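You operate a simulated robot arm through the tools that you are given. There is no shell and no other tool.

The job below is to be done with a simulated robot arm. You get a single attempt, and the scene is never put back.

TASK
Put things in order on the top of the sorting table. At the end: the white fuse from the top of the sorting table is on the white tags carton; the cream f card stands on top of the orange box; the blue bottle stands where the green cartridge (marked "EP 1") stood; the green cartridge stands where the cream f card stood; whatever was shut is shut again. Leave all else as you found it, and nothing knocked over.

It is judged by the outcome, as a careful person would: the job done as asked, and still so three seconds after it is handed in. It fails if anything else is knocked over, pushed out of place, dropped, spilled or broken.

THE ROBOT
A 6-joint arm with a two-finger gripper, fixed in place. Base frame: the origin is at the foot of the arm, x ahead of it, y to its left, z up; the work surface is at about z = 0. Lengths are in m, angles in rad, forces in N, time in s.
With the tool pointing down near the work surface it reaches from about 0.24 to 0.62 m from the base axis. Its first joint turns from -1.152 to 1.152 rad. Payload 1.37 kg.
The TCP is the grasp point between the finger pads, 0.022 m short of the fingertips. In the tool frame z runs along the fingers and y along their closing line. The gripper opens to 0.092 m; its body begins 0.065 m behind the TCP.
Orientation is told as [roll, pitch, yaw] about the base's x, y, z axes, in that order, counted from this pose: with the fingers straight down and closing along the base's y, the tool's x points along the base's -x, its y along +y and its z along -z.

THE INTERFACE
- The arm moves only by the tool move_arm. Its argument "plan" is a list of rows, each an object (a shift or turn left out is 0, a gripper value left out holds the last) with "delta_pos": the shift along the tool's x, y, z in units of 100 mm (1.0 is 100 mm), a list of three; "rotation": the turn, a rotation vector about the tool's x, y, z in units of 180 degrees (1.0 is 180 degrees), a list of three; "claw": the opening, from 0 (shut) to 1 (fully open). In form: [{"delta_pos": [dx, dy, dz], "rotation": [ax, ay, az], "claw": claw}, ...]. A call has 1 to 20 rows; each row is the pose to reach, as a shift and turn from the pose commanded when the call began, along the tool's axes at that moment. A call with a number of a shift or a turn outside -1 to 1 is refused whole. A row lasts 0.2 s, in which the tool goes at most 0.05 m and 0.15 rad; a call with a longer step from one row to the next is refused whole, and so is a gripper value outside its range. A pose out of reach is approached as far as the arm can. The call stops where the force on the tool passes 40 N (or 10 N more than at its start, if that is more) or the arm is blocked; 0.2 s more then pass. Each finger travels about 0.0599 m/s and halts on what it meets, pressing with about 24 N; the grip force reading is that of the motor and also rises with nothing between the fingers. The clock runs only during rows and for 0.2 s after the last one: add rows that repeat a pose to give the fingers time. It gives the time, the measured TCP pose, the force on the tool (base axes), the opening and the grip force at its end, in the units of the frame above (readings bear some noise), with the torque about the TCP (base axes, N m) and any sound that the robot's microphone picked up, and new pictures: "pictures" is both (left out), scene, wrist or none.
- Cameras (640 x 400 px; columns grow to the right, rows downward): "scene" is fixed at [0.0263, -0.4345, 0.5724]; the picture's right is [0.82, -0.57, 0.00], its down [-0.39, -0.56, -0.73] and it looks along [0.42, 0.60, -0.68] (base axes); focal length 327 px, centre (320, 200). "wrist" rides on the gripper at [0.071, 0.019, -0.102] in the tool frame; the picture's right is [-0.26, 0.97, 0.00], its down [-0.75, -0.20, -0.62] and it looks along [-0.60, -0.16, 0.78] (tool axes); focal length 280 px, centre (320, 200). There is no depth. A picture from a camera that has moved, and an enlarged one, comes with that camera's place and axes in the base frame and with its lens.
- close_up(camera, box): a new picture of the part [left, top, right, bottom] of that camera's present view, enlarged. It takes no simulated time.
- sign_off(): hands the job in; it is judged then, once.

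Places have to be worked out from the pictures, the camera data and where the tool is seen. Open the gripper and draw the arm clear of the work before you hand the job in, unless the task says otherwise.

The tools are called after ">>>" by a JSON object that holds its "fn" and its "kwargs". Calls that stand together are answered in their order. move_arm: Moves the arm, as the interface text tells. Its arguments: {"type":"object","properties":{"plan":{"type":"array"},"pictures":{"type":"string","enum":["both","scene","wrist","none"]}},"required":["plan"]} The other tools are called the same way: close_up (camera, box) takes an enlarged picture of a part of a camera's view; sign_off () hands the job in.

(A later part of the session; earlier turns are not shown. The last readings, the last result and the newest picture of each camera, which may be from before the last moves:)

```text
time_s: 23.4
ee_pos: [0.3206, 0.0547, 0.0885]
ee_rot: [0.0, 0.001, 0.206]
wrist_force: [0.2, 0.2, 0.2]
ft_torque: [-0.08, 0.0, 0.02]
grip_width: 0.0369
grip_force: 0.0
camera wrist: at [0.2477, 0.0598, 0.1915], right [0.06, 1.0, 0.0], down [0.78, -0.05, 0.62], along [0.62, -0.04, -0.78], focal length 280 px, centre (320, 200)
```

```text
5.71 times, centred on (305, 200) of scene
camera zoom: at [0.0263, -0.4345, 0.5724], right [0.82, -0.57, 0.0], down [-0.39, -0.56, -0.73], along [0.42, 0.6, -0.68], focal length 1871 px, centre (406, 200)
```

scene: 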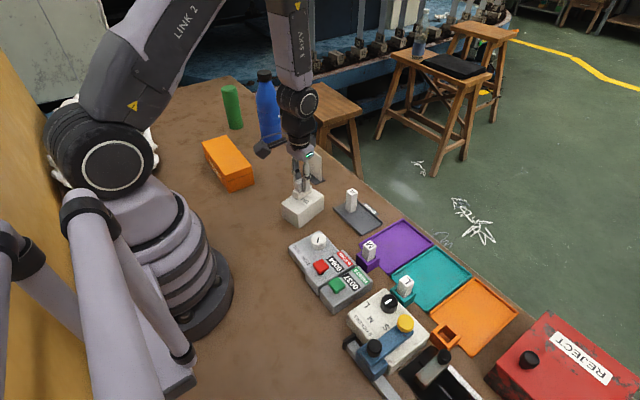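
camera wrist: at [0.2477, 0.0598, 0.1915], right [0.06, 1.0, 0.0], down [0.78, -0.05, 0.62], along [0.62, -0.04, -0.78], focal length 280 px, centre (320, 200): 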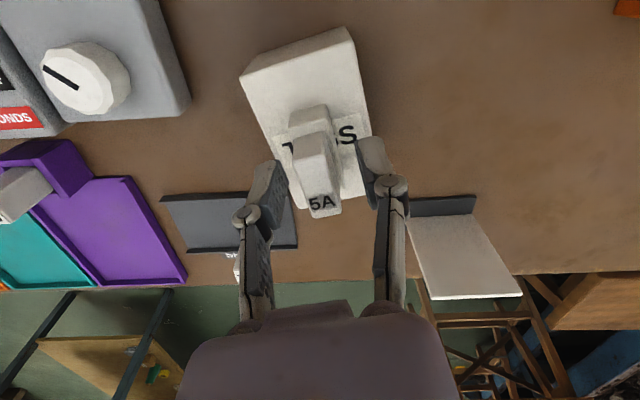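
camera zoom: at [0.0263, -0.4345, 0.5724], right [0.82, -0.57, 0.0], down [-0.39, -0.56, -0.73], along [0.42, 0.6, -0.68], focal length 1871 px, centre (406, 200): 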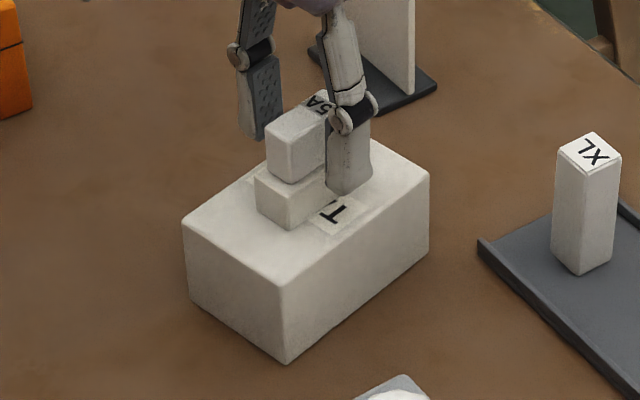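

The fuse stands on the carton, released. I rise straight up first, then start shifting toward the card.

>>> {"fn": "move_arm", "kwargs": {"plan": [{"delta_pos": [0, 0, -0.15], "claw": 0.4}, {"delta_pos": [0, 0, -0.4]}, {"delta_pos": [0, 0, -0.7]}, {"delta_pos": [0, 0, -1.0]}, {"delta_pos": [-0.3, 0, -1.0]}, {"delta_pos": [-0.3, 0, -1.0]}], "pictures": "none"}}

>>> {"fn": "move_arm", "kwargs": {"plan": [{"delta_pos": [-0.08, 0.08, 0], "rotation": [0, 0, -0.0457], "claw": 0.5}, {"delta_pos": [-0.17, 0.16, 0], "rotation": [0, 0, -0.0913]}, {"delta_pos": [-0.26, 0.24, 0], "rotation": [0, 0, -0.137]}, {"delta_pos": [-0.34, 0.32, 0], "rotation": [0, 0, -0.1826]}, {"delta_pos": [-0.43, 0.4, 0], "rotation": [0, 0, -0.2283]}, {"delta_pos": [-0.51, 0.47, 0], "rotation": [0, 0, -0.2739]}, {"delta_pos": [-0.6, 0.55, 0], "rotation": [0, 0, -0.3196]}, {"delta_pos": [-0.69, 0.63, 0], "rotation": [0, 0, -0.3652]}, {"delta_pos": [-0.77, 0.71, 0], "rotation": [0, 0, -0.4109]}, {"delta_pos": [-0.858, 0.79, 0], "rotation": [0, 0, -0.4565]}, {"delta_pos": [-0.858, 0.79, 0], "rotation": [0, 0, -0.4565]}], "pictures": "both"}}

```text
time_s: 24.8
ee_pos: [0.3491, 0.0625, 0.1902]
ee_rot: [0.001, -0.001, 0.206]
wrist_force: [0.3, -0.6, -0.6]
ft_torque: [-0.01, 0.02, 0.0]
grip_width: 0.0369
grip_force: 0.1
```

```text
time_s: 27.2
ee_pos: [0.4165, 0.1557, 0.1895]
ee_rot: [0.001, 0.0, 1.641]
wrist_force: [-1.6, 0.6, -0.1]
ft_torque: [0.03, 0.0, 0.02]
grip_width: 0.0462
grip_force: 0.1
camera wrist: at [0.4031, 0.084, 0.291], right [-0.98, 0.19, 0.0], down [0.15, 0.77, 0.63], along [0.12, 0.61, -0.78], focal length 280 px, centre (320, 200)
```

scene: 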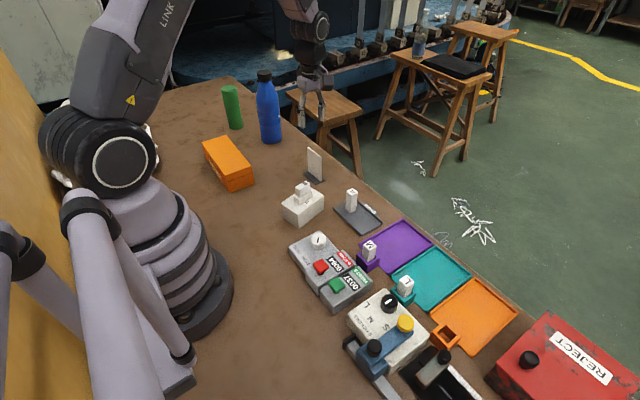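
wrist: 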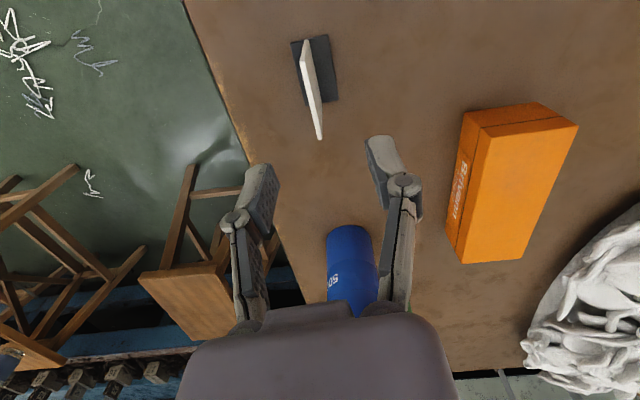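

I'm above the card with the fingers set to close across its thickness. I enlarge to check its exact position and angle, and check the fuse on the carton.

>>> {"fn": "close_up", "kwargs": {"camera": "wrist", "box": [264, 20, 376, 150]}}

>>> {"fn": "close_up", "kwargs": {"camera": "scene", "box": [265, 165, 345, 235]}}

>>> {"fn": "close_up", "kwargs": {"camera": "wrist", "box": [430, 90, 590, 270]}}

```text
3.08 times, centred on (320, 85) of wrist
camera zoom: at [0.4031, 0.084, 0.291], right [-0.98, 0.19, 0.0], down [0.15, 0.77, 0.63], along [0.12, 0.61, -0.78], focal length 863 px, centre (320, 554)
```

zoom: 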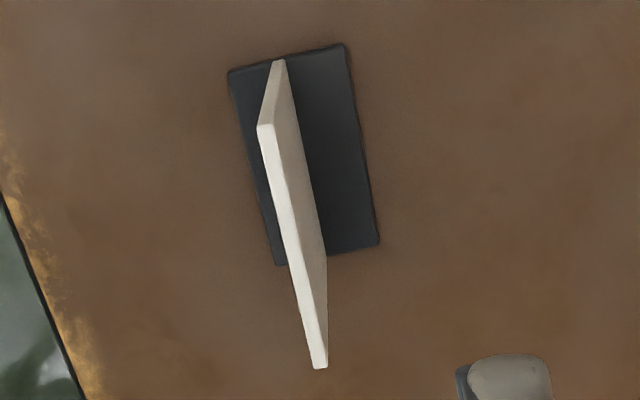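

```text
5.71 times, centred on (305, 200) of scene
camera zoom: at [0.0263, -0.4345, 0.5724], right [0.82, -0.57, 0.0], down [-0.39, -0.56, -0.73], along [0.42, 0.6, -0.68], focal length 1871 px, centre (406, 200)
```

zoom: 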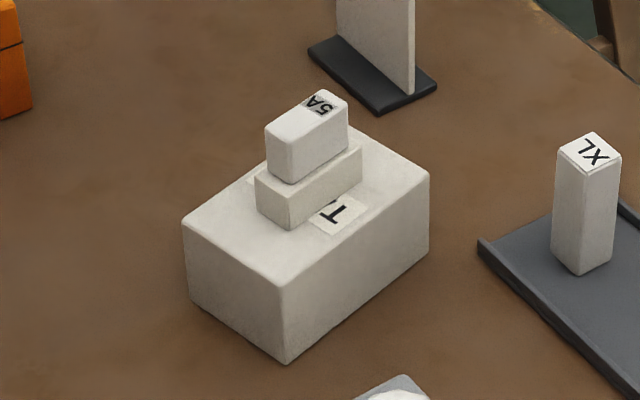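

```text
2.22 times, centred on (510, 180) of wrist
camera zoom: at [0.4031, 0.084, 0.291], right [-0.98, 0.19, 0.0], down [0.15, 0.77, 0.63], along [0.12, 0.61, -0.78], focal length 623 px, centre (-102, 244)
```

zoom: 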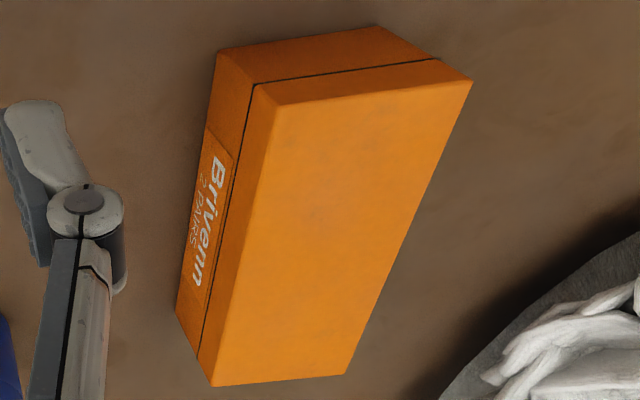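

The card is about 3–5 mm off the tool axis, its place is about (0.419, 0.153), and it is turned about 2° from the tool. I correct, and descend so that the fingers straddle it.

>>> {"fn": "move_arm", "kwargs": {"plan": [{"delta_pos": [0.03, -0.045, 0], "rotation": [0, 0, 0.0127], "claw": 0.5}, {"delta_pos": [0.03, -0.045, 0.2], "rotation": [0, 0, 0.0127]}, {"delta_pos": [0.03, -0.045, 0.4], "rotation": [0, 0, 0.0127]}, {"delta_pos": [0.03, -0.045, 0.6], "rotation": [0, 0, 0.0127]}, {"delta_pos": [0.03, -0.045, 0.8], "rotation": [0, 0, 0.0127]}, {"delta_pos": [0.03, -0.045, 0.95], "rotation": [0, 0, 0.0127]}, {"delta_pos": [0.03, -0.045, 0.95], "rotation": [0, 0, 0.0127]}], "pictures": "wrist"}}

>>> {"fn": "close_up", "kwargs": {"camera": "wrist", "box": [230, 60, 430, 260]}}

>>> {"fn": "close_up", "kwargs": {"camera": "scene", "box": [275, 105, 365, 190]}}

```text
time_s: 28.8
ee_pos: [0.4214, 0.1534, 0.0944]
ee_rot: [0.0, -0.001, 1.6]
wrist_force: [-0.2, 1.2, -0.3]
ft_torque: [-0.04, 0.0, -0.03]
grip_width: 0.0459
grip_force: 0.1
camera wrist: at [0.4056, 0.083, 0.1964], right [-0.97, 0.23, 0.0], down [0.18, 0.76, 0.63], along [0.15, 0.61, -0.78], focal length 280 px, centre (320, 200)
```

wrist: 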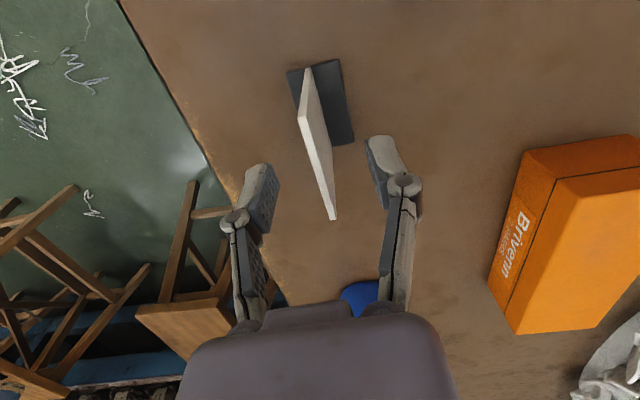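

```text
2.00 times, centred on (330, 160) of wrist
camera zoom: at [0.4056, 0.083, 0.1964], right [-0.97, 0.23, 0.0], down [0.18, 0.76, 0.63], along [0.15, 0.61, -0.78], focal length 561 px, centre (300, 280)
```

zoom: 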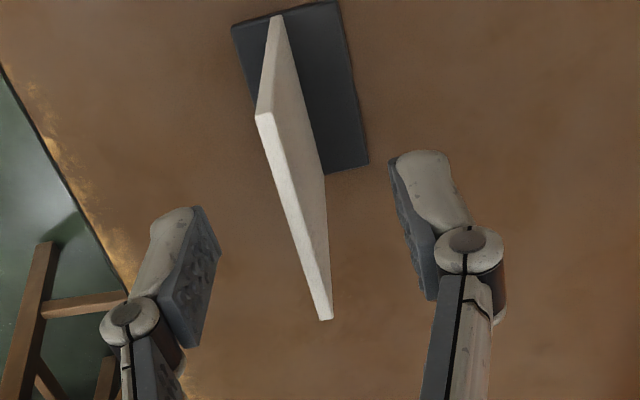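

```text
4.71 times, centred on (320, 148) of scene
camera zoom: at [0.0263, -0.4345, 0.5724], right [0.82, -0.57, 0.0], down [-0.39, -0.56, -0.73], along [0.42, 0.6, -0.68], focal length 1541 px, centre (320, 447)
```

zoom: 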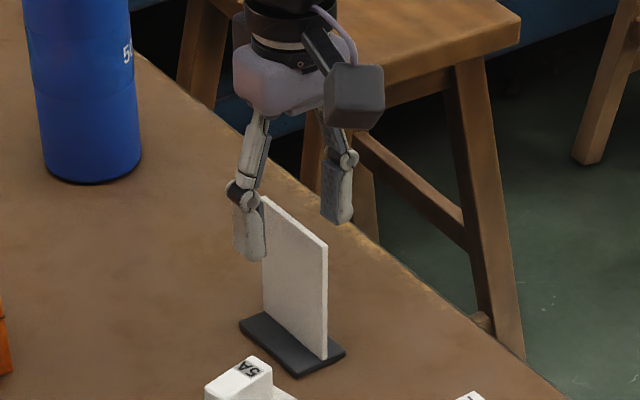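

The card is now centred between the fingers (within ~1 mm). I descend to z≈0.055 and close on it.

>>> {"fn": "move_arm", "kwargs": {"plan": [{"delta_pos": [0.01, 0, 0.15], "claw": 0.5}, {"delta_pos": [0.01, 0, 0.3]}, {"delta_pos": [0.01, 0, 0.39]}, {"delta_pos": [0.01, 0, 0.39]}, {"delta_pos": [0.01, 0, 0.39], "claw": 0.25}, {"delta_pos": [0.01, 0, 0.39], "claw": 0.1}, {"delta_pos": [0.01, 0, 0.39], "claw": 0.0}, {"delta_pos": [0.01, 0, 0.39], "claw": 0.0}, {"delta_pos": [0.01, 0, 0.39], "claw": 0.0}], "pictures": "wrist"}}

>>> {"fn": "close_up", "kwargs": {"camera": "scene", "box": [275, 105, 365, 190]}}

```text
time_s: 30.8
ee_pos: [0.4218, 0.1528, 0.0555]
ee_rot: [0.001, 0.001, 1.6]
wrist_force: [-0.3, -0.4, 0.1]
ft_torque: [0.03, -0.06, -0.02]
grip_width: 0.0061
grip_force: 24.1
camera wrist: at [0.406, 0.0811, 0.1575], right [-0.97, 0.23, 0.0], down [0.18, 0.76, 0.63], along [0.15, 0.61, -0.78], focal length 280 px, centre (320, 200)
```

wrist: 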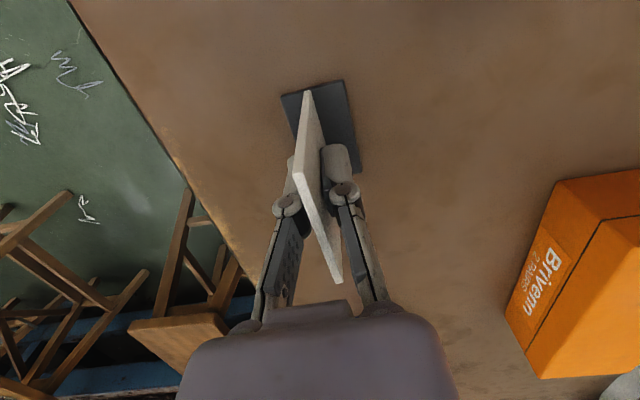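

```text
4.71 times, centred on (320, 148) of scene
camera zoom: at [0.0263, -0.4345, 0.5724], right [0.82, -0.57, 0.0], down [-0.39, -0.56, -0.73], along [0.42, 0.6, -0.68], focal length 1541 px, centre (320, 447)
```

zoom: 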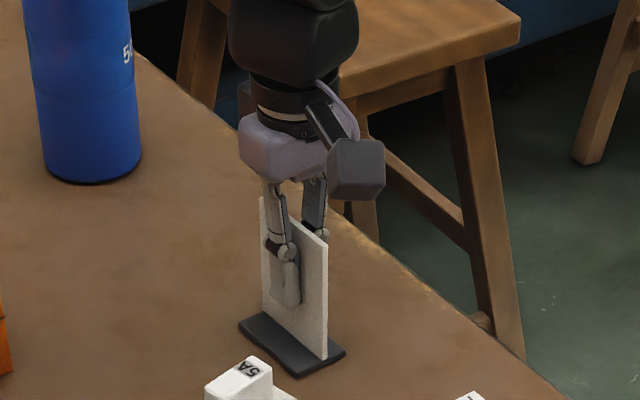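

The card is held (6 mm thick). I lift slowly and check that it hangs well.

>>> {"fn": "move_arm", "kwargs": {"plan": [{"delta_pos": [0, 0, -0.03], "claw": 0.0}, {"delta_pos": [0, 0, -0.08]}, {"delta_pos": [0, 0, -0.15]}, {"delta_pos": [0, 0, -0.15]}], "pictures": "none"}}

>>> {"fn": "close_up", "kwargs": {"camera": "scene", "box": [275, 105, 365, 190]}}

```text
time_s: 31.8
ee_pos: [0.4211, 0.1506, 0.0713]
ee_rot: [-0.001, 0.001, 1.6]
wrist_force: [0.4, -0.1, -0.9]
ft_torque: [-0.02, 0.01, 0.01]
grip_width: 0.0061
grip_force: 24.1
```

```text
4.71 times, centred on (320, 148) of scene
camera zoom: at [0.0263, -0.4345, 0.5724], right [0.82, -0.57, 0.0], down [-0.39, -0.56, -0.73], along [0.42, 0.6, -0.68], focal length 1541 px, centre (320, 447)
```

zoom: 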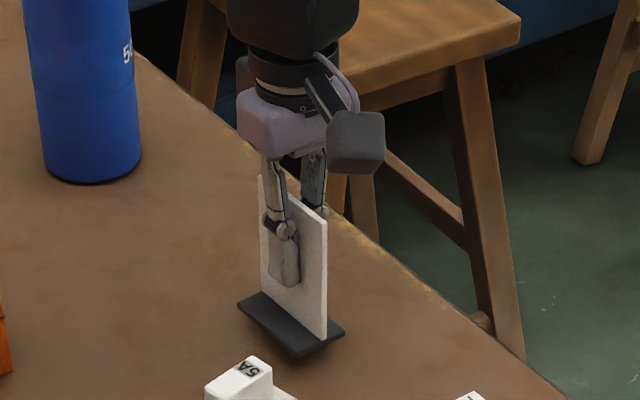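

The card hangs straight. I lift to z≈0.17 and carry it towards the near half of the orange box's lid.

>>> {"fn": "move_arm", "kwargs": {"plan": [{"delta_pos": [0, 0, -0.25], "claw": 0.0}, {"delta_pos": [0, 0, -0.5]}, {"delta_pos": [0, 0, -0.75]}, {"delta_pos": [0, 0, -1.0]}, {"delta_pos": [0, 0, -1.0]}], "pictures": "none"}}

>>> {"fn": "move_arm", "kwargs": {"plan": [{"delta_pos": [-0.16, 0.22, 0], "claw": 0.0}, {"delta_pos": [-0.32, 0.44, 0]}, {"delta_pos": [-0.48, 0.66, 0]}, {"delta_pos": [-0.65, 0.89, 0]}], "pictures": "none"}}

>>> {"fn": "move_arm", "kwargs": {"plan": [{"delta_pos": [-0.16, 0.22, 0], "claw": 0.0}, {"delta_pos": [-0.32, 0.44, 0]}, {"delta_pos": [-0.48, 0.66, 0]}, {"delta_pos": [-0.65, 0.89, 0]}, {"delta_pos": [-0.65, 0.89, 0]}], "pictures": "both"}}

>>> {"fn": "close_up", "kwargs": {"camera": "scene", "box": [180, 90, 290, 200]}}

>>> {"fn": "close_up", "kwargs": {"camera": "wrist", "box": [200, 0, 440, 240]}}

```text
time_s: 33.0
ee_pos: [0.4224, 0.1536, 0.1712]
ee_rot: [0.001, 0.0, 1.602]
wrist_force: [0.6, 0.6, -0.8]
ft_torque: [-0.03, 0.03, 0.0]
grip_width: 0.0059
grip_force: 24.3
```

```text
time_s: 34.0
ee_pos: [0.3314, 0.2149, 0.1711]
ee_rot: [0.0, -0.002, 1.598]
wrist_force: [0.0, -0.7, 0.0]
ft_torque: [0.0, 0.01, 0.0]
grip_width: 0.0062
grip_force: 24.1
```

```text
time_s: 35.2
ee_pos: [0.2393, 0.2791, 0.1714]
ee_rot: [-0.002, -0.002, 1.601]
wrist_force: [-1.1, 0.4, -0.8]
ft_torque: [-0.03, 0.0, 0.0]
grip_width: 0.0058
grip_force: 24.6
camera wrist: at [0.2232, 0.2079, 0.2725], right [-0.97, 0.23, 0.0], down [0.18, 0.76, 0.63], along [0.15, 0.61, -0.78], focal length 280 px, centre (320, 200)
```

scene: 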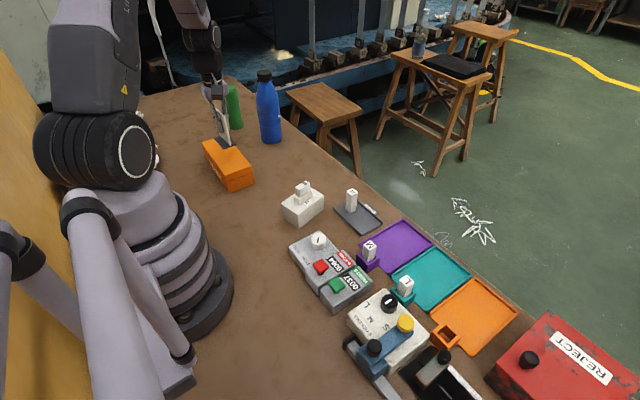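
wrist: 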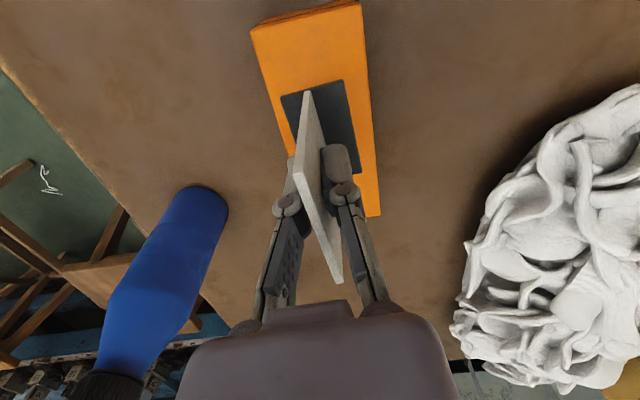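

```text
3.64 times, centred on (235, 145) of scene
camera zoom: at [0.0263, -0.4345, 0.5724], right [0.82, -0.57, 0.0], down [-0.39, -0.56, -0.73], along [0.42, 0.6, -0.68], focal length 1191 px, centre (629, 400)
```

zoom: 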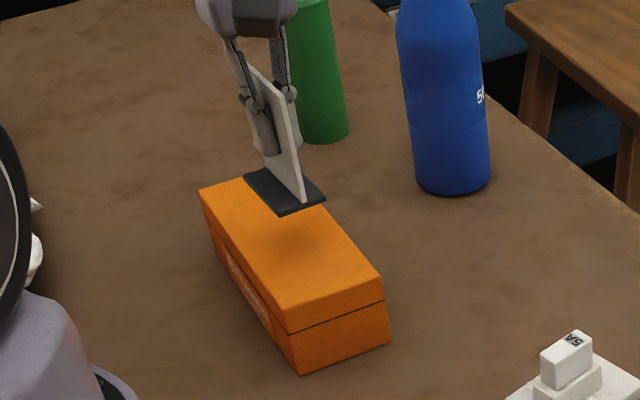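

```text
1.67 times, centred on (320, 120) of wrist
camera zoom: at [0.2232, 0.2079, 0.2725], right [-0.97, 0.23, 0.0], down [0.18, 0.76, 0.63], along [0.15, 0.61, -0.78], focal length 467 px, centre (320, 333)
```

zoom: 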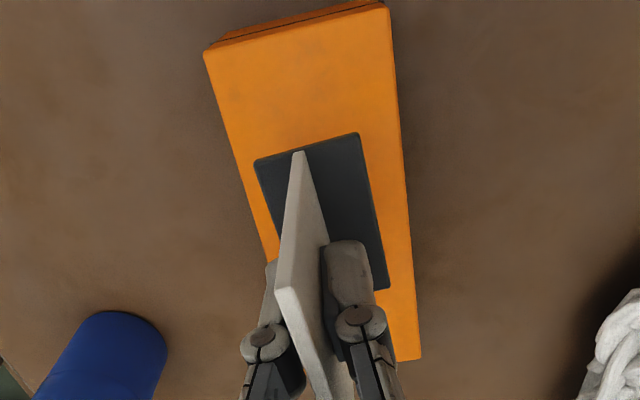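

The card is centred across the lid. I turn it ~3.5° to align with the box and lower it to just above the lid.

>>> {"fn": "move_arm", "kwargs": {"plan": [{"delta_pos": [0, 0, 0.1], "rotation": [0, 0, 0.01], "claw": 0.0}, {"delta_pos": [0, 0, 0.2], "rotation": [0, 0, 0.02]}, {"delta_pos": [0, 0, 0.3], "rotation": [0, 0, 0.02]}, {"delta_pos": [0, 0, 0.4], "rotation": [0, 0, 0.02]}, {"delta_pos": [0, 0, 0.47], "rotation": [0, 0, 0.02]}, {"delta_pos": [0, 0, 0.47], "rotation": [0, 0, 0.02]}], "pictures": "none"}}

>>> {"fn": "close_up", "kwargs": {"camera": "scene", "box": [190, 110, 270, 190]}}

```text
time_s: 36.6
ee_pos: [0.2406, 0.2772, 0.1243]
ee_rot: [0.002, 0.001, 1.538]
wrist_force: [1.0, -0.1, 0.0]
ft_torque: [-0.01, -0.04, 0.02]
grip_width: 0.006
grip_force: 24.2
```

```text
5.00 times, centred on (230, 150) of scene
camera zoom: at [0.0263, -0.4345, 0.5724], right [0.82, -0.57, 0.0], down [-0.39, -0.56, -0.73], along [0.42, 0.6, -0.68], focal length 1637 px, centre (770, 450)
```

zoom: 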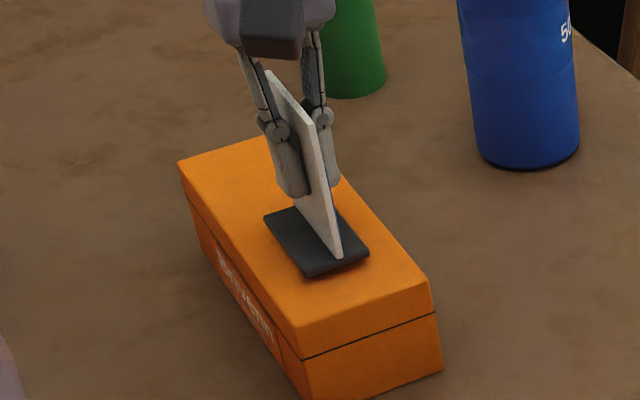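

The foot is just a few millimetres above the lid and well inside its edges. I lower in 1–2 mm steps until contact.

>>> {"fn": "move_arm", "kwargs": {"plan": [{"delta_pos": [0, 0, 0.015], "claw": 0.0}, {"delta_pos": [0, 0, 0.03]}, {"delta_pos": [0, 0, 0.03]}], "pictures": "none"}}

>>> {"fn": "move_arm", "kwargs": {"plan": [{"delta_pos": [0, 0, 0.01], "claw": 0.0}, {"delta_pos": [0, 0, 0.01]}], "pictures": "none"}}

```text
time_s: 37.4
ee_pos: [0.2407, 0.2771, 0.1208]
ee_rot: [0.0, -0.001, 1.538]
wrist_force: [0.0, 0.1, -0.9]
ft_torque: [-0.01, -0.01, 0.01]
grip_width: 0.0058
grip_force: 23.8
```

```text
time_s: 38.0
ee_pos: [0.2388, 0.2759, 0.1204]
ee_rot: [0.0, -0.001, 1.538]
wrist_force: [0.7, 0.5, -0.3]
ft_torque: [0.01, -0.03, -0.02]
grip_width: 0.0058
grip_force: 24.1
```

No contact yet at z≈0.119; I go on in 1 mm steps.

>>> {"fn": "move_arm", "kwargs": {"plan": [{"delta_pos": [0, 0, 0.01], "claw": 0.0}, {"delta_pos": [0, 0, 0.01]}], "pictures": "none"}}

>>> {"fn": "move_arm", "kwargs": {"plan": [{"delta_pos": [0, 0, 0.01], "claw": 0.0}, {"delta_pos": [0, 0, 0.01]}], "pictures": "none"}}

>>> {"fn": "close_up", "kwargs": {"camera": "scene", "box": [210, 130, 260, 180]}}

```text
time_s: 38.6
ee_pos: [0.2395, 0.2756, 0.1196]
ee_rot: [0.0, 0.0, 1.538]
wrist_force: [-0.8, 0.6, -0.8]
ft_torque: [-0.01, 0.0, 0.01]
grip_width: 0.0061
grip_force: 24.1
```

```text
time_s: 39.2
ee_pos: [0.2396, 0.2773, 0.1179]
ee_rot: [-0.001, 0.0, 1.537]
wrist_force: [-0.2, -2.0, 6.7]
ft_torque: [-0.09, 0.0, 0.01]
grip_width: 0.006
grip_force: 24.2
```

```text
8.00 times, centred on (235, 155) of scene
camera zoom: at [0.0263, -0.4346, 0.5724], right [0.82, -0.57, 0.0], down [-0.39, -0.56, -0.73], along [0.42, 0.6, -0.68], focal length 2620 px, centre (1000, 560)
```

zoom: 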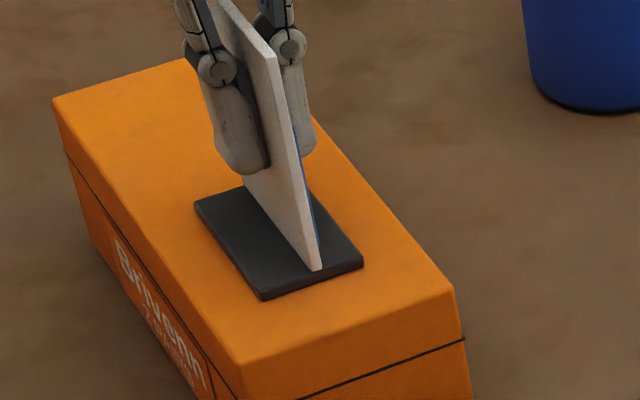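

Contact (about 7 N): the card's foot rests on the lid. I open the fingers and look before rising.

>>> {"fn": "move_arm", "kwargs": {"plan": [{"delta_pos": [0, 0, 0], "claw": 0.15}, {"delta_pos": [0, 0, 0], "claw": 0.35}, {"delta_pos": [0, 0, 0], "claw": 0.45}, {"delta_pos": [0, 0, 0], "claw": 0.45}], "pictures": "wrist"}}

>>> {"fn": "close_up", "kwargs": {"camera": "scene", "box": [200, 110, 270, 180]}}

```text
time_s: 40.2
ee_pos: [0.2403, 0.2763, 0.119]
ee_rot: [0.0, 0.0, 1.538]
wrist_force: [0.3, 0.9, 0.2]
ft_torque: [0.02, -0.03, 0.0]
grip_width: 0.0416
grip_force: 0.0
camera wrist: at [0.2194, 0.2069, 0.2191], right [-0.96, 0.29, 0.0], down [0.23, 0.75, 0.63], along [0.18, 0.6, -0.78], focal length 280 px, centre (320, 200)
```

wrist: 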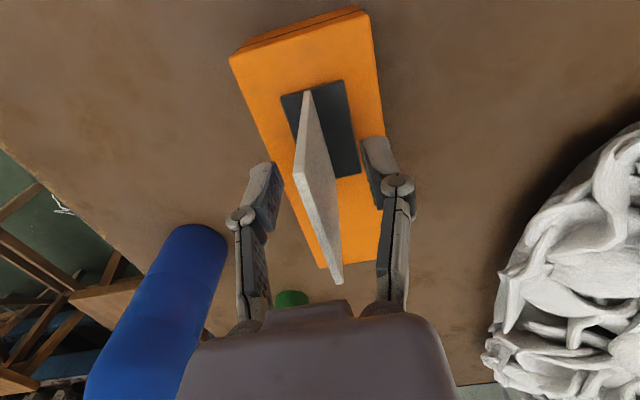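

```text
5.71 times, centred on (235, 145) of scene
camera zoom: at [0.0263, -0.4345, 0.5724], right [0.82, -0.57, 0.0], down [-0.39, -0.56, -0.73], along [0.42, 0.6, -0.68], focal length 1871 px, centre (806, 514)
```

zoom: 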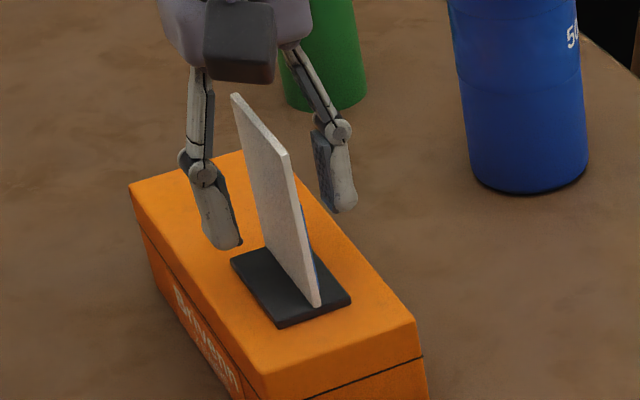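

The card stands free on the lid. I rise straight up well clear of it.

>>> {"fn": "move_arm", "kwargs": {"plan": [{"delta_pos": [0, 0, -0.1], "claw": 0.45}, {"delta_pos": [0, 0, -0.3]}, {"delta_pos": [0, 0, -0.55]}, {"delta_pos": [0, 0, -0.8]}, {"delta_pos": [0, 0, -1.0]}, {"delta_pos": [0, 0, -1.0]}], "pictures": "none"}}

>>> {"fn": "move_arm", "kwargs": {"plan": [{"delta_pos": [0, 0, -0.25], "rotation": [0, 0, 0.044], "claw": 1.0}, {"delta_pos": [0, 0, -0.5], "rotation": [0, 0, 0.088]}, {"delta_pos": [0, 0, -0.75], "rotation": [0, 0, 0.132]}, {"delta_pos": [0, 0, -1.0], "rotation": [0, 0, 0.1748]}, {"delta_pos": [0, 0, -1.0], "rotation": [0, 0, 0.1748]}], "pictures": "both"}}

>>> {"fn": "close_up", "kwargs": {"camera": "scene", "box": [190, 60, 350, 160]}}

>>> {"fn": "close_up", "kwargs": {"camera": "wrist", "box": [180, 60, 460, 260]}}

```text
time_s: 41.6
ee_pos: [0.2402, 0.2756, 0.2184]
ee_rot: [-0.001, 0.0, 1.538]
wrist_force: [0.3, 0.6, -0.4]
ft_torque: [0.0, -0.01, -0.02]
grip_width: 0.0414
grip_force: 0.1
```

```text
time_s: 42.8
ee_pos: [0.2382, 0.2742, 0.3182]
ee_rot: [0.002, -0.001, 0.985]
wrist_force: [0.4, -0.1, 0.8]
ft_torque: [0.01, -0.02, -0.02]
grip_width: 0.0922
grip_force: 0.0
camera wrist: at [0.1853, 0.2271, 0.4192], right [-0.66, 0.75, 0.0], down [0.59, 0.52, 0.63], along [0.47, 0.41, -0.78], focal length 280 px, centre (320, 200)
```

scene: 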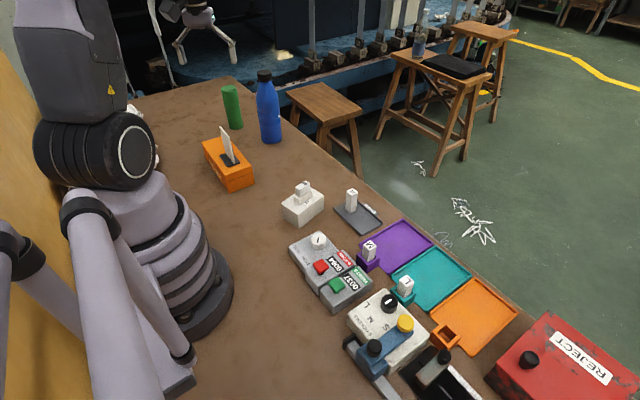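
wrist: 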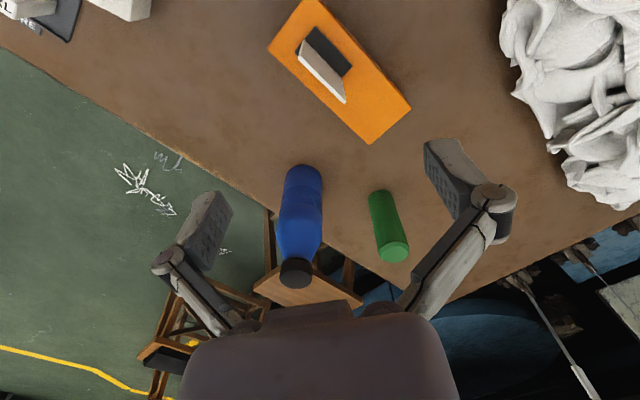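

```text
4.00 times, centred on (270, 110) of scene
camera zoom: at [0.0263, -0.4345, 0.5724], right [0.82, -0.57, 0.0], down [-0.39, -0.56, -0.73], along [0.42, 0.6, -0.68], focal length 1310 px, centre (520, 560)
```

zoom: 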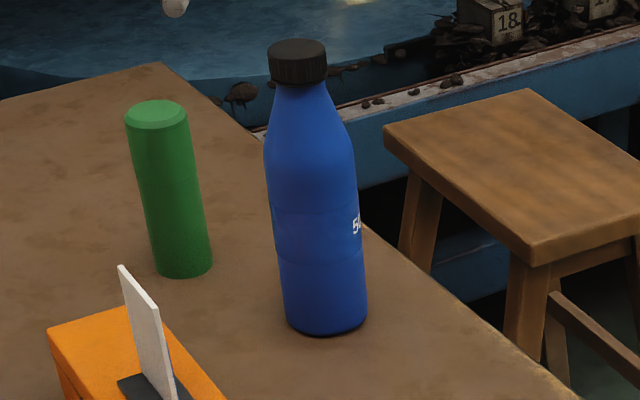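

```text
2.00 times, centred on (320, 160) of wrist
camera zoom: at [0.1853, 0.2271, 0.4192], right [-0.66, 0.75, 0.0], down [0.59, 0.52, 0.63], along [0.47, 0.41, -0.78], focal length 561 px, centre (320, 280)
```

zoom: 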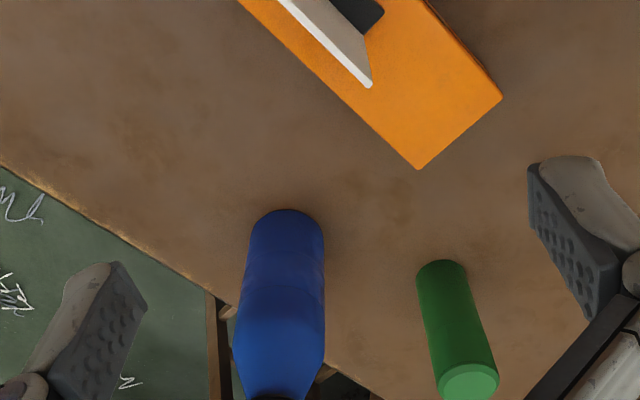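

Both remaining objects are in view: cartridge about (0.354, 0.535), bottle about (0.415, 0.391). The card and the fuse stand undisturbed. I go outward at height to test the arm's reach near the cartridge, still with an empty gripper.

>>> {"fn": "move_arm", "kwargs": {"plan": [{"delta_pos": [-0.33, 0.05, 0], "claw": 1.0}, {"delta_pos": [-0.67, 0.1, 0]}, {"delta_pos": [-1.0, 0.16, 0]}], "pictures": "none"}}

>>> {"fn": "move_arm", "kwargs": {"plan": [{"delta_pos": [-0.33, 0.05, 0], "claw": 1.0}, {"delta_pos": [-0.67, 0.1, 0]}, {"delta_pos": [-1.0, 0.16, 0]}], "pictures": "none"}}

>>> {"fn": "move_arm", "kwargs": {"plan": [{"delta_pos": [-0.25, 0.05, 0], "claw": 1.0}, {"delta_pos": [-0.5, 0.1, 0]}, {"delta_pos": [-0.8, 0.15, 0]}, {"delta_pos": [-0.8, 0.15, 0]}], "pictures": "both"}}

```text
time_s: 43.6
ee_pos: [0.2826, 0.3691, 0.3153]
ee_rot: [0.0, -0.001, 0.99]
wrist_force: [-0.9, 0.5, 0.7]
ft_torque: [0.04, 0.0, 0.01]
grip_width: 0.092
grip_force: 0.0
```

```text
time_s: 44.4
ee_pos: [0.3236, 0.4623, 0.318]
ee_rot: [-0.001, -0.001, 0.987]
wrist_force: [-0.4, -0.1, 0.0]
ft_torque: [0.02, 0.02, 0.03]
grip_width: 0.092
grip_force: 0.0
```

```text
time_s: 45.4
ee_pos: [0.3411, 0.5179, 0.3113]
ee_rot: [-0.001, 0.0, 0.989]
wrist_force: [-0.1, 1.5, 0.1]
ft_torque: [0.0, 0.0, -0.01]
grip_width: 0.0921
grip_force: 0.0
out of reach, approached as far as the arm can: row 3, 4
camera wrist: at [0.2881, 0.471, 0.4136], right [-0.66, 0.75, 0.0], down [0.59, 0.52, 0.62], along [0.47, 0.41, -0.78], focal length 280 px, centre (320, 200)
```

scene: 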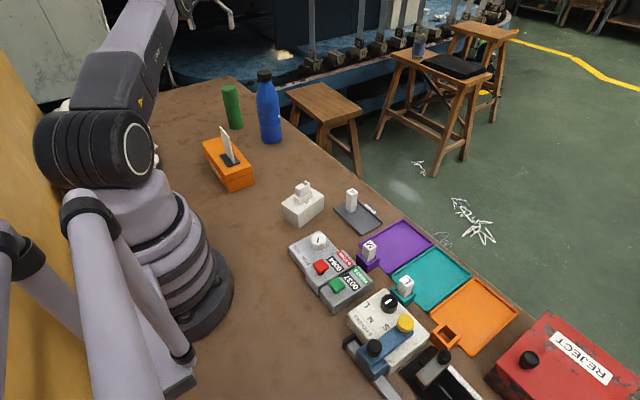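
wrist: 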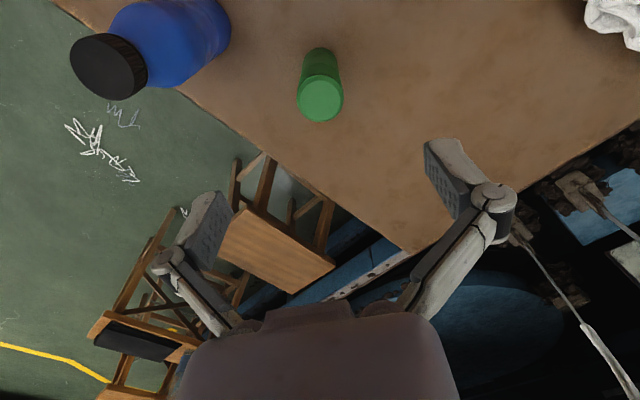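

Tool-down, the arm ends at a radius of 0.62 m here, just short. I tilt the fingers outward by 30° about the closing axis, which brings the wrist in and extends the reach.

>>> {"fn": "move_arm", "kwargs": {"plan": [{"delta_pos": [0, 0, 0], "rotation": [0, -0.04, 0], "claw": 1.0}, {"delta_pos": [0, 0, 0], "rotation": [0, -0.08, 0]}, {"delta_pos": [0, 0, 0], "rotation": [0, -0.125, 0]}, {"delta_pos": [0, 0, 0], "rotation": [0, -0.1667, 0]}, {"delta_pos": [0, 0, 0], "rotation": [0, -0.1667, 0]}], "pictures": "both"}}

```text
time_s: 46.6
ee_pos: [0.3433, 0.5173, 0.3121]
ee_rot: [0.0, -0.525, 0.988]
wrist_force: [0.0, -0.4, -0.1]
ft_torque: [0.0, -0.01, -0.03]
grip_width: 0.092
grip_force: 0.0
camera wrist: at [0.2659, 0.4353, 0.3643], right [-0.68, 0.72, 0.13], down [0.36, 0.17, 0.92], along [0.64, 0.67, -0.37], focal length 280 px, centre (320, 200)
```

scene: 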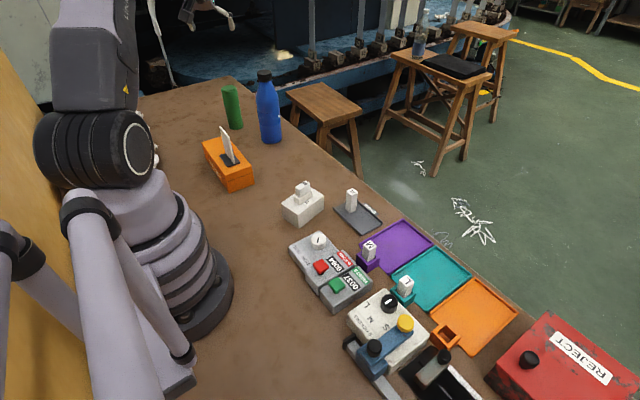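
wrist: 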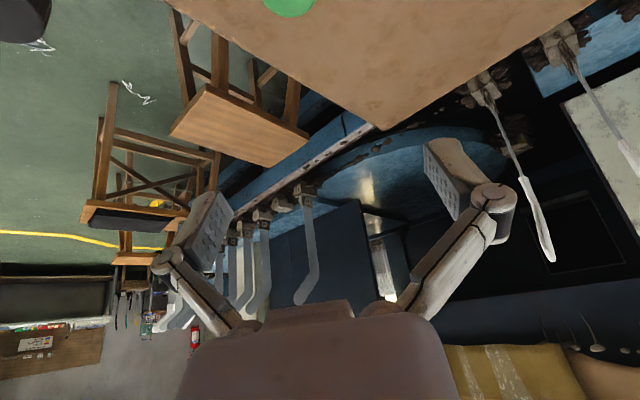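

The tilt works (30°) and the commanded point followed the arm. Now I come down to a pre-grasp point about 10 cm behind the cartridge along the finger direction.

>>> {"fn": "move_arm", "kwargs": {"plan": [{"delta_pos": [0.24, 0, 0.27], "claw": 1.0}, {"delta_pos": [0.48, 0, 0.535]}, {"delta_pos": [0.72, 0, 0.8]}, {"delta_pos": [0.88, 0, 0.98]}, {"delta_pos": [0.88, 0, 0.98]}], "pictures": "both"}}

>>> {"fn": "close_up", "kwargs": {"camera": "wrist", "box": [180, 0, 460, 200]}}

>>> {"fn": "close_up", "kwargs": {"camera": "scene", "box": [170, 30, 330, 180]}}

```text
time_s: 47.8
ee_pos: [0.3284, 0.4951, 0.1835]
ee_rot: [0.001, -0.526, 0.986]
wrist_force: [0.6, 0.6, 0.3]
ft_torque: [-0.01, -0.03, -0.01]
grip_width: 0.0918
grip_force: 0.0
camera wrist: at [0.2522, 0.4123, 0.2358], right [-0.68, 0.72, 0.13], down [0.36, 0.17, 0.92], along [0.64, 0.67, -0.37], focal length 280 px, centre (320, 200)
```

scene: 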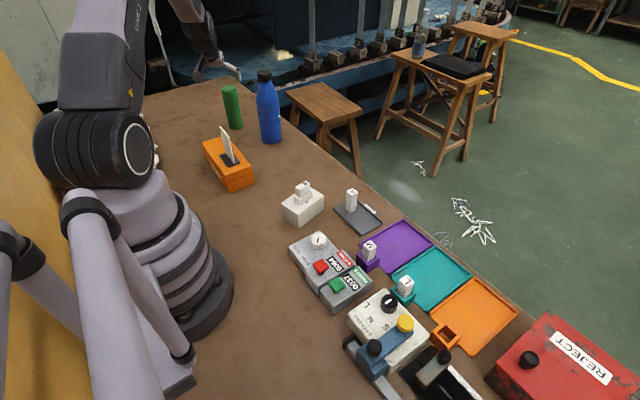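
wrist: 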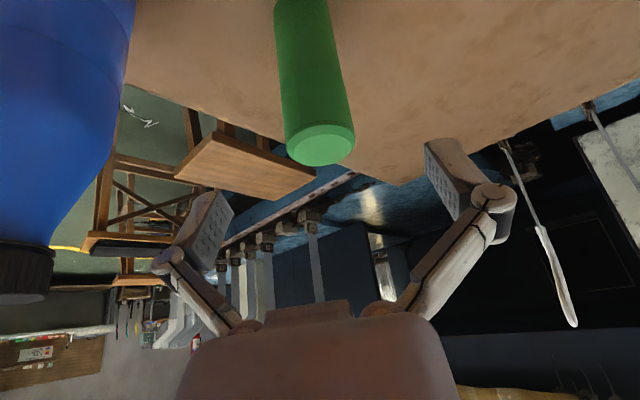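

```text
2.00 times, centred on (320, 100) of wrist
camera zoom: at [0.2522, 0.4123, 0.2358], right [-0.68, 0.72, 0.13], down [0.36, 0.17, 0.92], along [0.64, 0.67, -0.37], focal length 561 px, centre (320, 400)
```

zoom: 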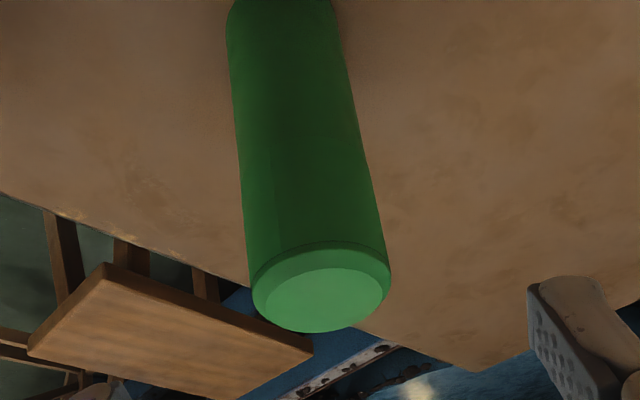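

```text
2.67 times, centred on (250, 105) of scene
camera zoom: at [0.0263, -0.4345, 0.5724], right [0.82, -0.57, 0.0], down [-0.39, -0.56, -0.73], along [0.42, 0.6, -0.68], focal length 873 px, centre (507, 453)
```

zoom: 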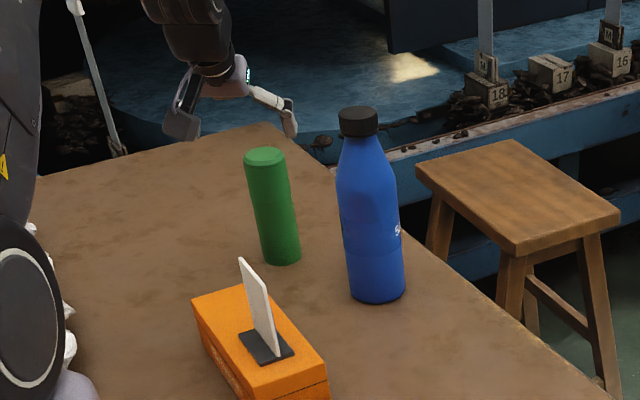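

The cartridge's axis is about 53 mm further out and 6 mm to the right of the tool's plane. I shift sideways, then advance along the fingers part way and check.

>>> {"fn": "move_arm", "kwargs": {"plan": [{"delta_pos": [0.036, -0.058, 0], "claw": 1.0}, {"delta_pos": [0.036, -0.058, 0.15]}, {"delta_pos": [0.036, -0.058, 0.35]}, {"delta_pos": [0.036, -0.058, 0.5]}, {"delta_pos": [0.036, -0.058, 0.5]}], "pictures": "both"}}

>>> {"fn": "close_up", "kwargs": {"camera": "wrist", "box": [180, 0, 460, 260]}}

>>> {"fn": "close_up", "kwargs": {"camera": "scene", "box": [170, 50, 290, 150]}}

```text
time_s: 49.0
ee_pos: [0.3444, 0.5105, 0.1397]
ee_rot: [0.001, -0.524, 0.987]
wrist_force: [-0.5, 0.4, -0.2]
ft_torque: [-0.01, 0.01, 0.05]
grip_width: 0.092
grip_force: 0.1
camera wrist: at [0.2675, 0.4278, 0.1913], right [-0.68, 0.72, 0.13], down [0.36, 0.17, 0.92], along [0.64, 0.67, -0.37], focal length 280 px, centre (320, 200)
```

scene: 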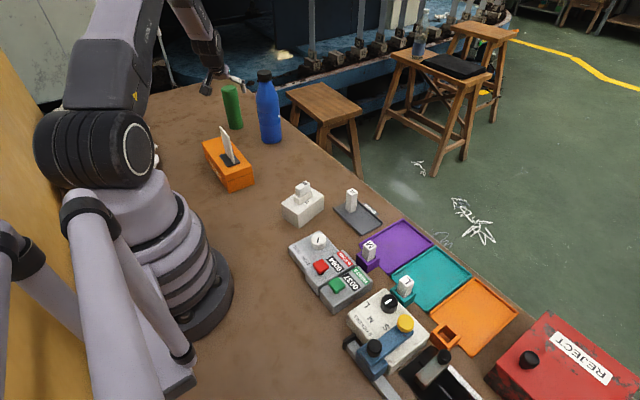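
wrist: 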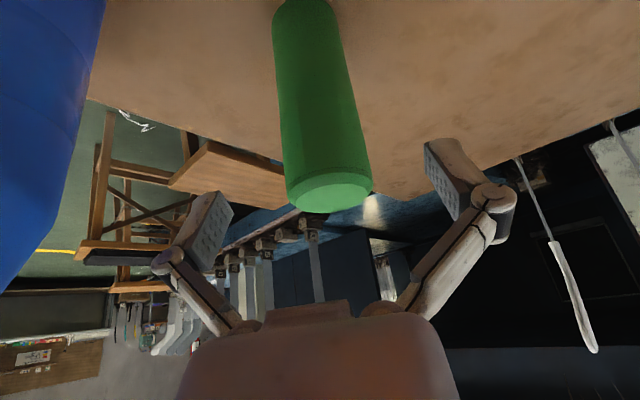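

```text
1.54 times, centred on (320, 130) of wrist
camera zoom: at [0.2675, 0.4278, 0.1913], right [-0.68, 0.72, 0.13], down [0.36, 0.17, 0.92], along [0.64, 0.67, -0.37], focal length 431 px, centre (320, 308)
```

zoom: 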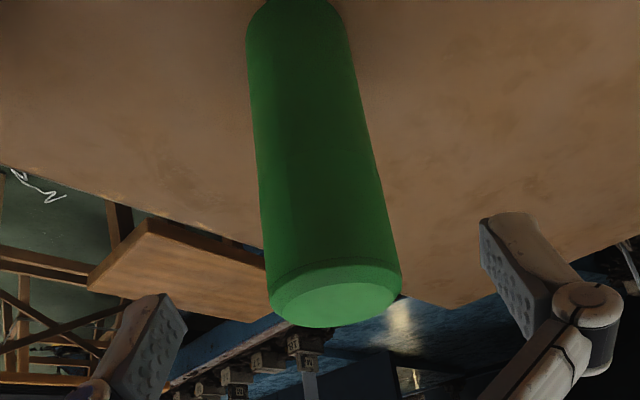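

```text
4.00 times, centred on (230, 100) of scene
camera zoom: at [0.0263, -0.4345, 0.5724], right [0.82, -0.57, 0.0], down [-0.39, -0.56, -0.73], along [0.42, 0.6, -0.68], focal length 1310 px, centre (680, 600)
```

zoom: 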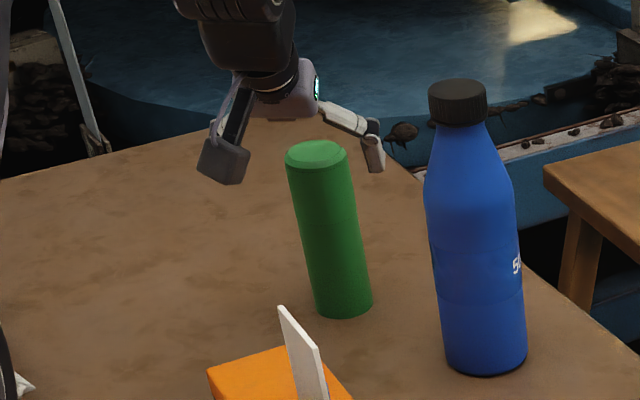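

Lateral alignment is now within about 1 mm. I advance the remaining 61 mm along the fingers so the pads reach the cartridge's axis at z≈0.085.

>>> {"fn": "move_arm", "kwargs": {"plan": [{"delta_pos": [0, 0, 0.15], "claw": 1.0}, {"delta_pos": [0, 0, 0.3]}, {"delta_pos": [0, 0, 0.45]}, {"delta_pos": [0, 0, 0.56]}, {"delta_pos": [0, 0, 0.61]}, {"delta_pos": [0, 0, 0.61]}], "pictures": "both"}}

>>> {"fn": "close_up", "kwargs": {"camera": "wrist", "box": [180, 0, 460, 260]}}

>>> {"fn": "close_up", "kwargs": {"camera": "scene", "box": [170, 50, 290, 150]}}

```text
time_s: 50.4
ee_pos: [0.3596, 0.534, 0.0851]
ee_rot: [0.0, -0.526, 0.987]
wrist_force: [-0.5, 0.2, -0.2]
ft_torque: [-0.03, 0.0, 0.02]
grip_width: 0.092
grip_force: 0.0
camera wrist: at [0.284, 0.4524, 0.1379], right [-0.68, 0.72, 0.13], down [0.36, 0.17, 0.92], along [0.64, 0.67, -0.37], focal length 280 px, centre (320, 200)
```

scene: 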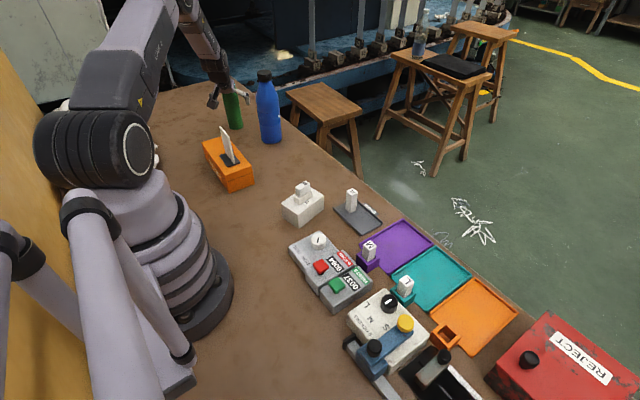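
wrist: 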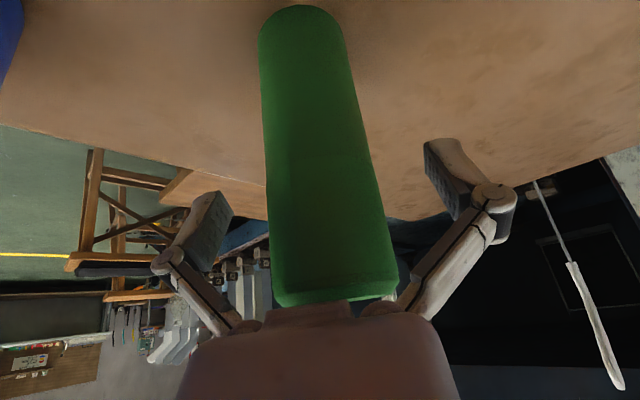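

```text
1.54 times, centred on (320, 130) of wrist
camera zoom: at [0.284, 0.4524, 0.1379], right [-0.68, 0.72, 0.13], down [0.36, 0.17, 0.92], along [0.64, 0.67, -0.37], focal length 431 px, centre (320, 308)
```

zoom: 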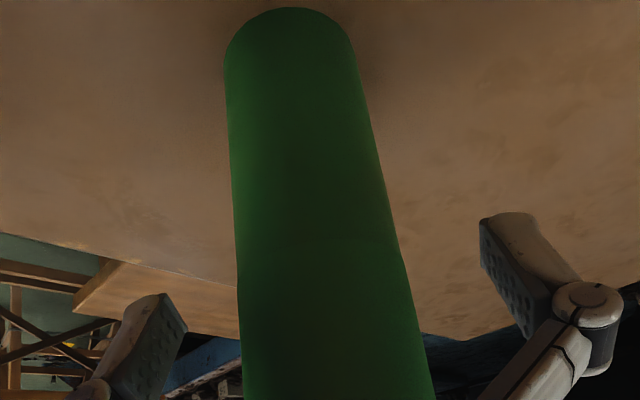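

```text
4.00 times, centred on (230, 100) of scene
camera zoom: at [0.0263, -0.4345, 0.5724], right [0.82, -0.57, 0.0], down [-0.39, -0.56, -0.73], along [0.42, 0.6, -0.68], focal length 1310 px, centre (680, 600)
```

zoom: 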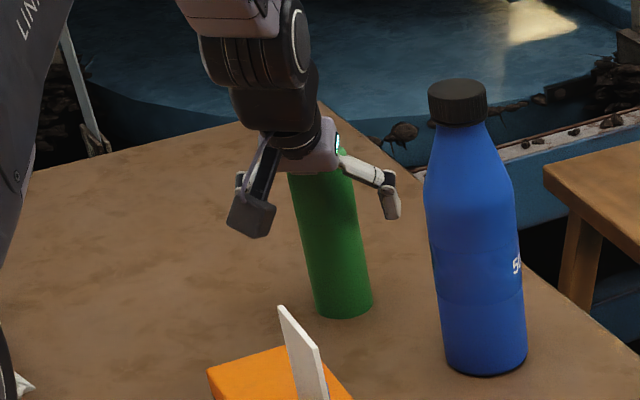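

The cartridge sits between the open fingers. I close on it.

>>> {"fn": "move_arm", "kwargs": {"plan": [{"delta_pos": [0, 0, 0], "claw": 0.8}, {"delta_pos": [0, 0, 0], "claw": 0.65}, {"delta_pos": [0, 0, 0], "claw": 0.5}, {"delta_pos": [0, 0, 0], "claw": 0.3}, {"delta_pos": [0, 0, 0], "claw": 0.0}, {"delta_pos": [0, 0, 0], "claw": 0.0}], "pictures": "wrist"}}

>>> {"fn": "close_up", "kwargs": {"camera": "scene", "box": [170, 50, 290, 150]}}

```text
time_s: 51.8
ee_pos: [0.3612, 0.5353, 0.0854]
ee_rot: [0.0, -0.525, 0.99]
wrist_force: [-2.1, 0.3, 2.3]
ft_torque: [-0.08, 0.08, -0.03]
grip_width: 0.0474
grip_force: 24.2
camera wrist: at [0.2838, 0.4524, 0.1381], right [-0.68, 0.72, 0.13], down [0.36, 0.17, 0.92], along [0.64, 0.67, -0.37], focal length 280 px, centre (320, 200)
```

wrist: 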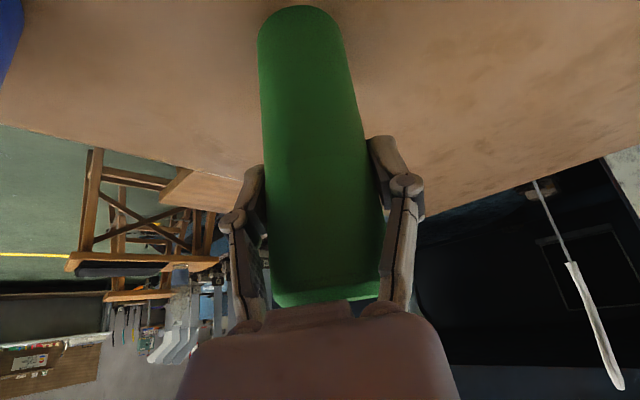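

```text
4.00 times, centred on (230, 100) of scene
camera zoom: at [0.0263, -0.4346, 0.5724], right [0.82, -0.57, 0.0], down [-0.39, -0.56, -0.73], along [0.42, 0.6, -0.68], focal length 1310 px, centre (680, 600)
```

zoom: 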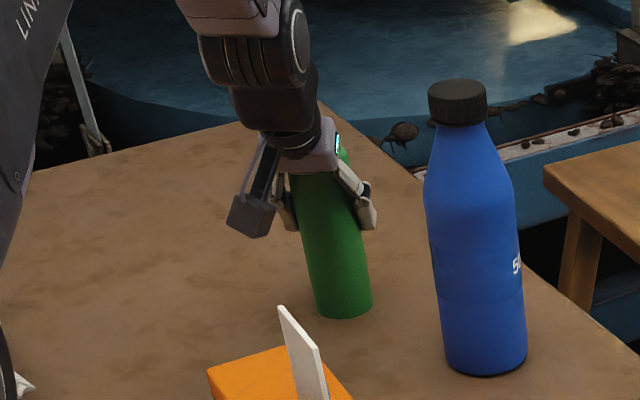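

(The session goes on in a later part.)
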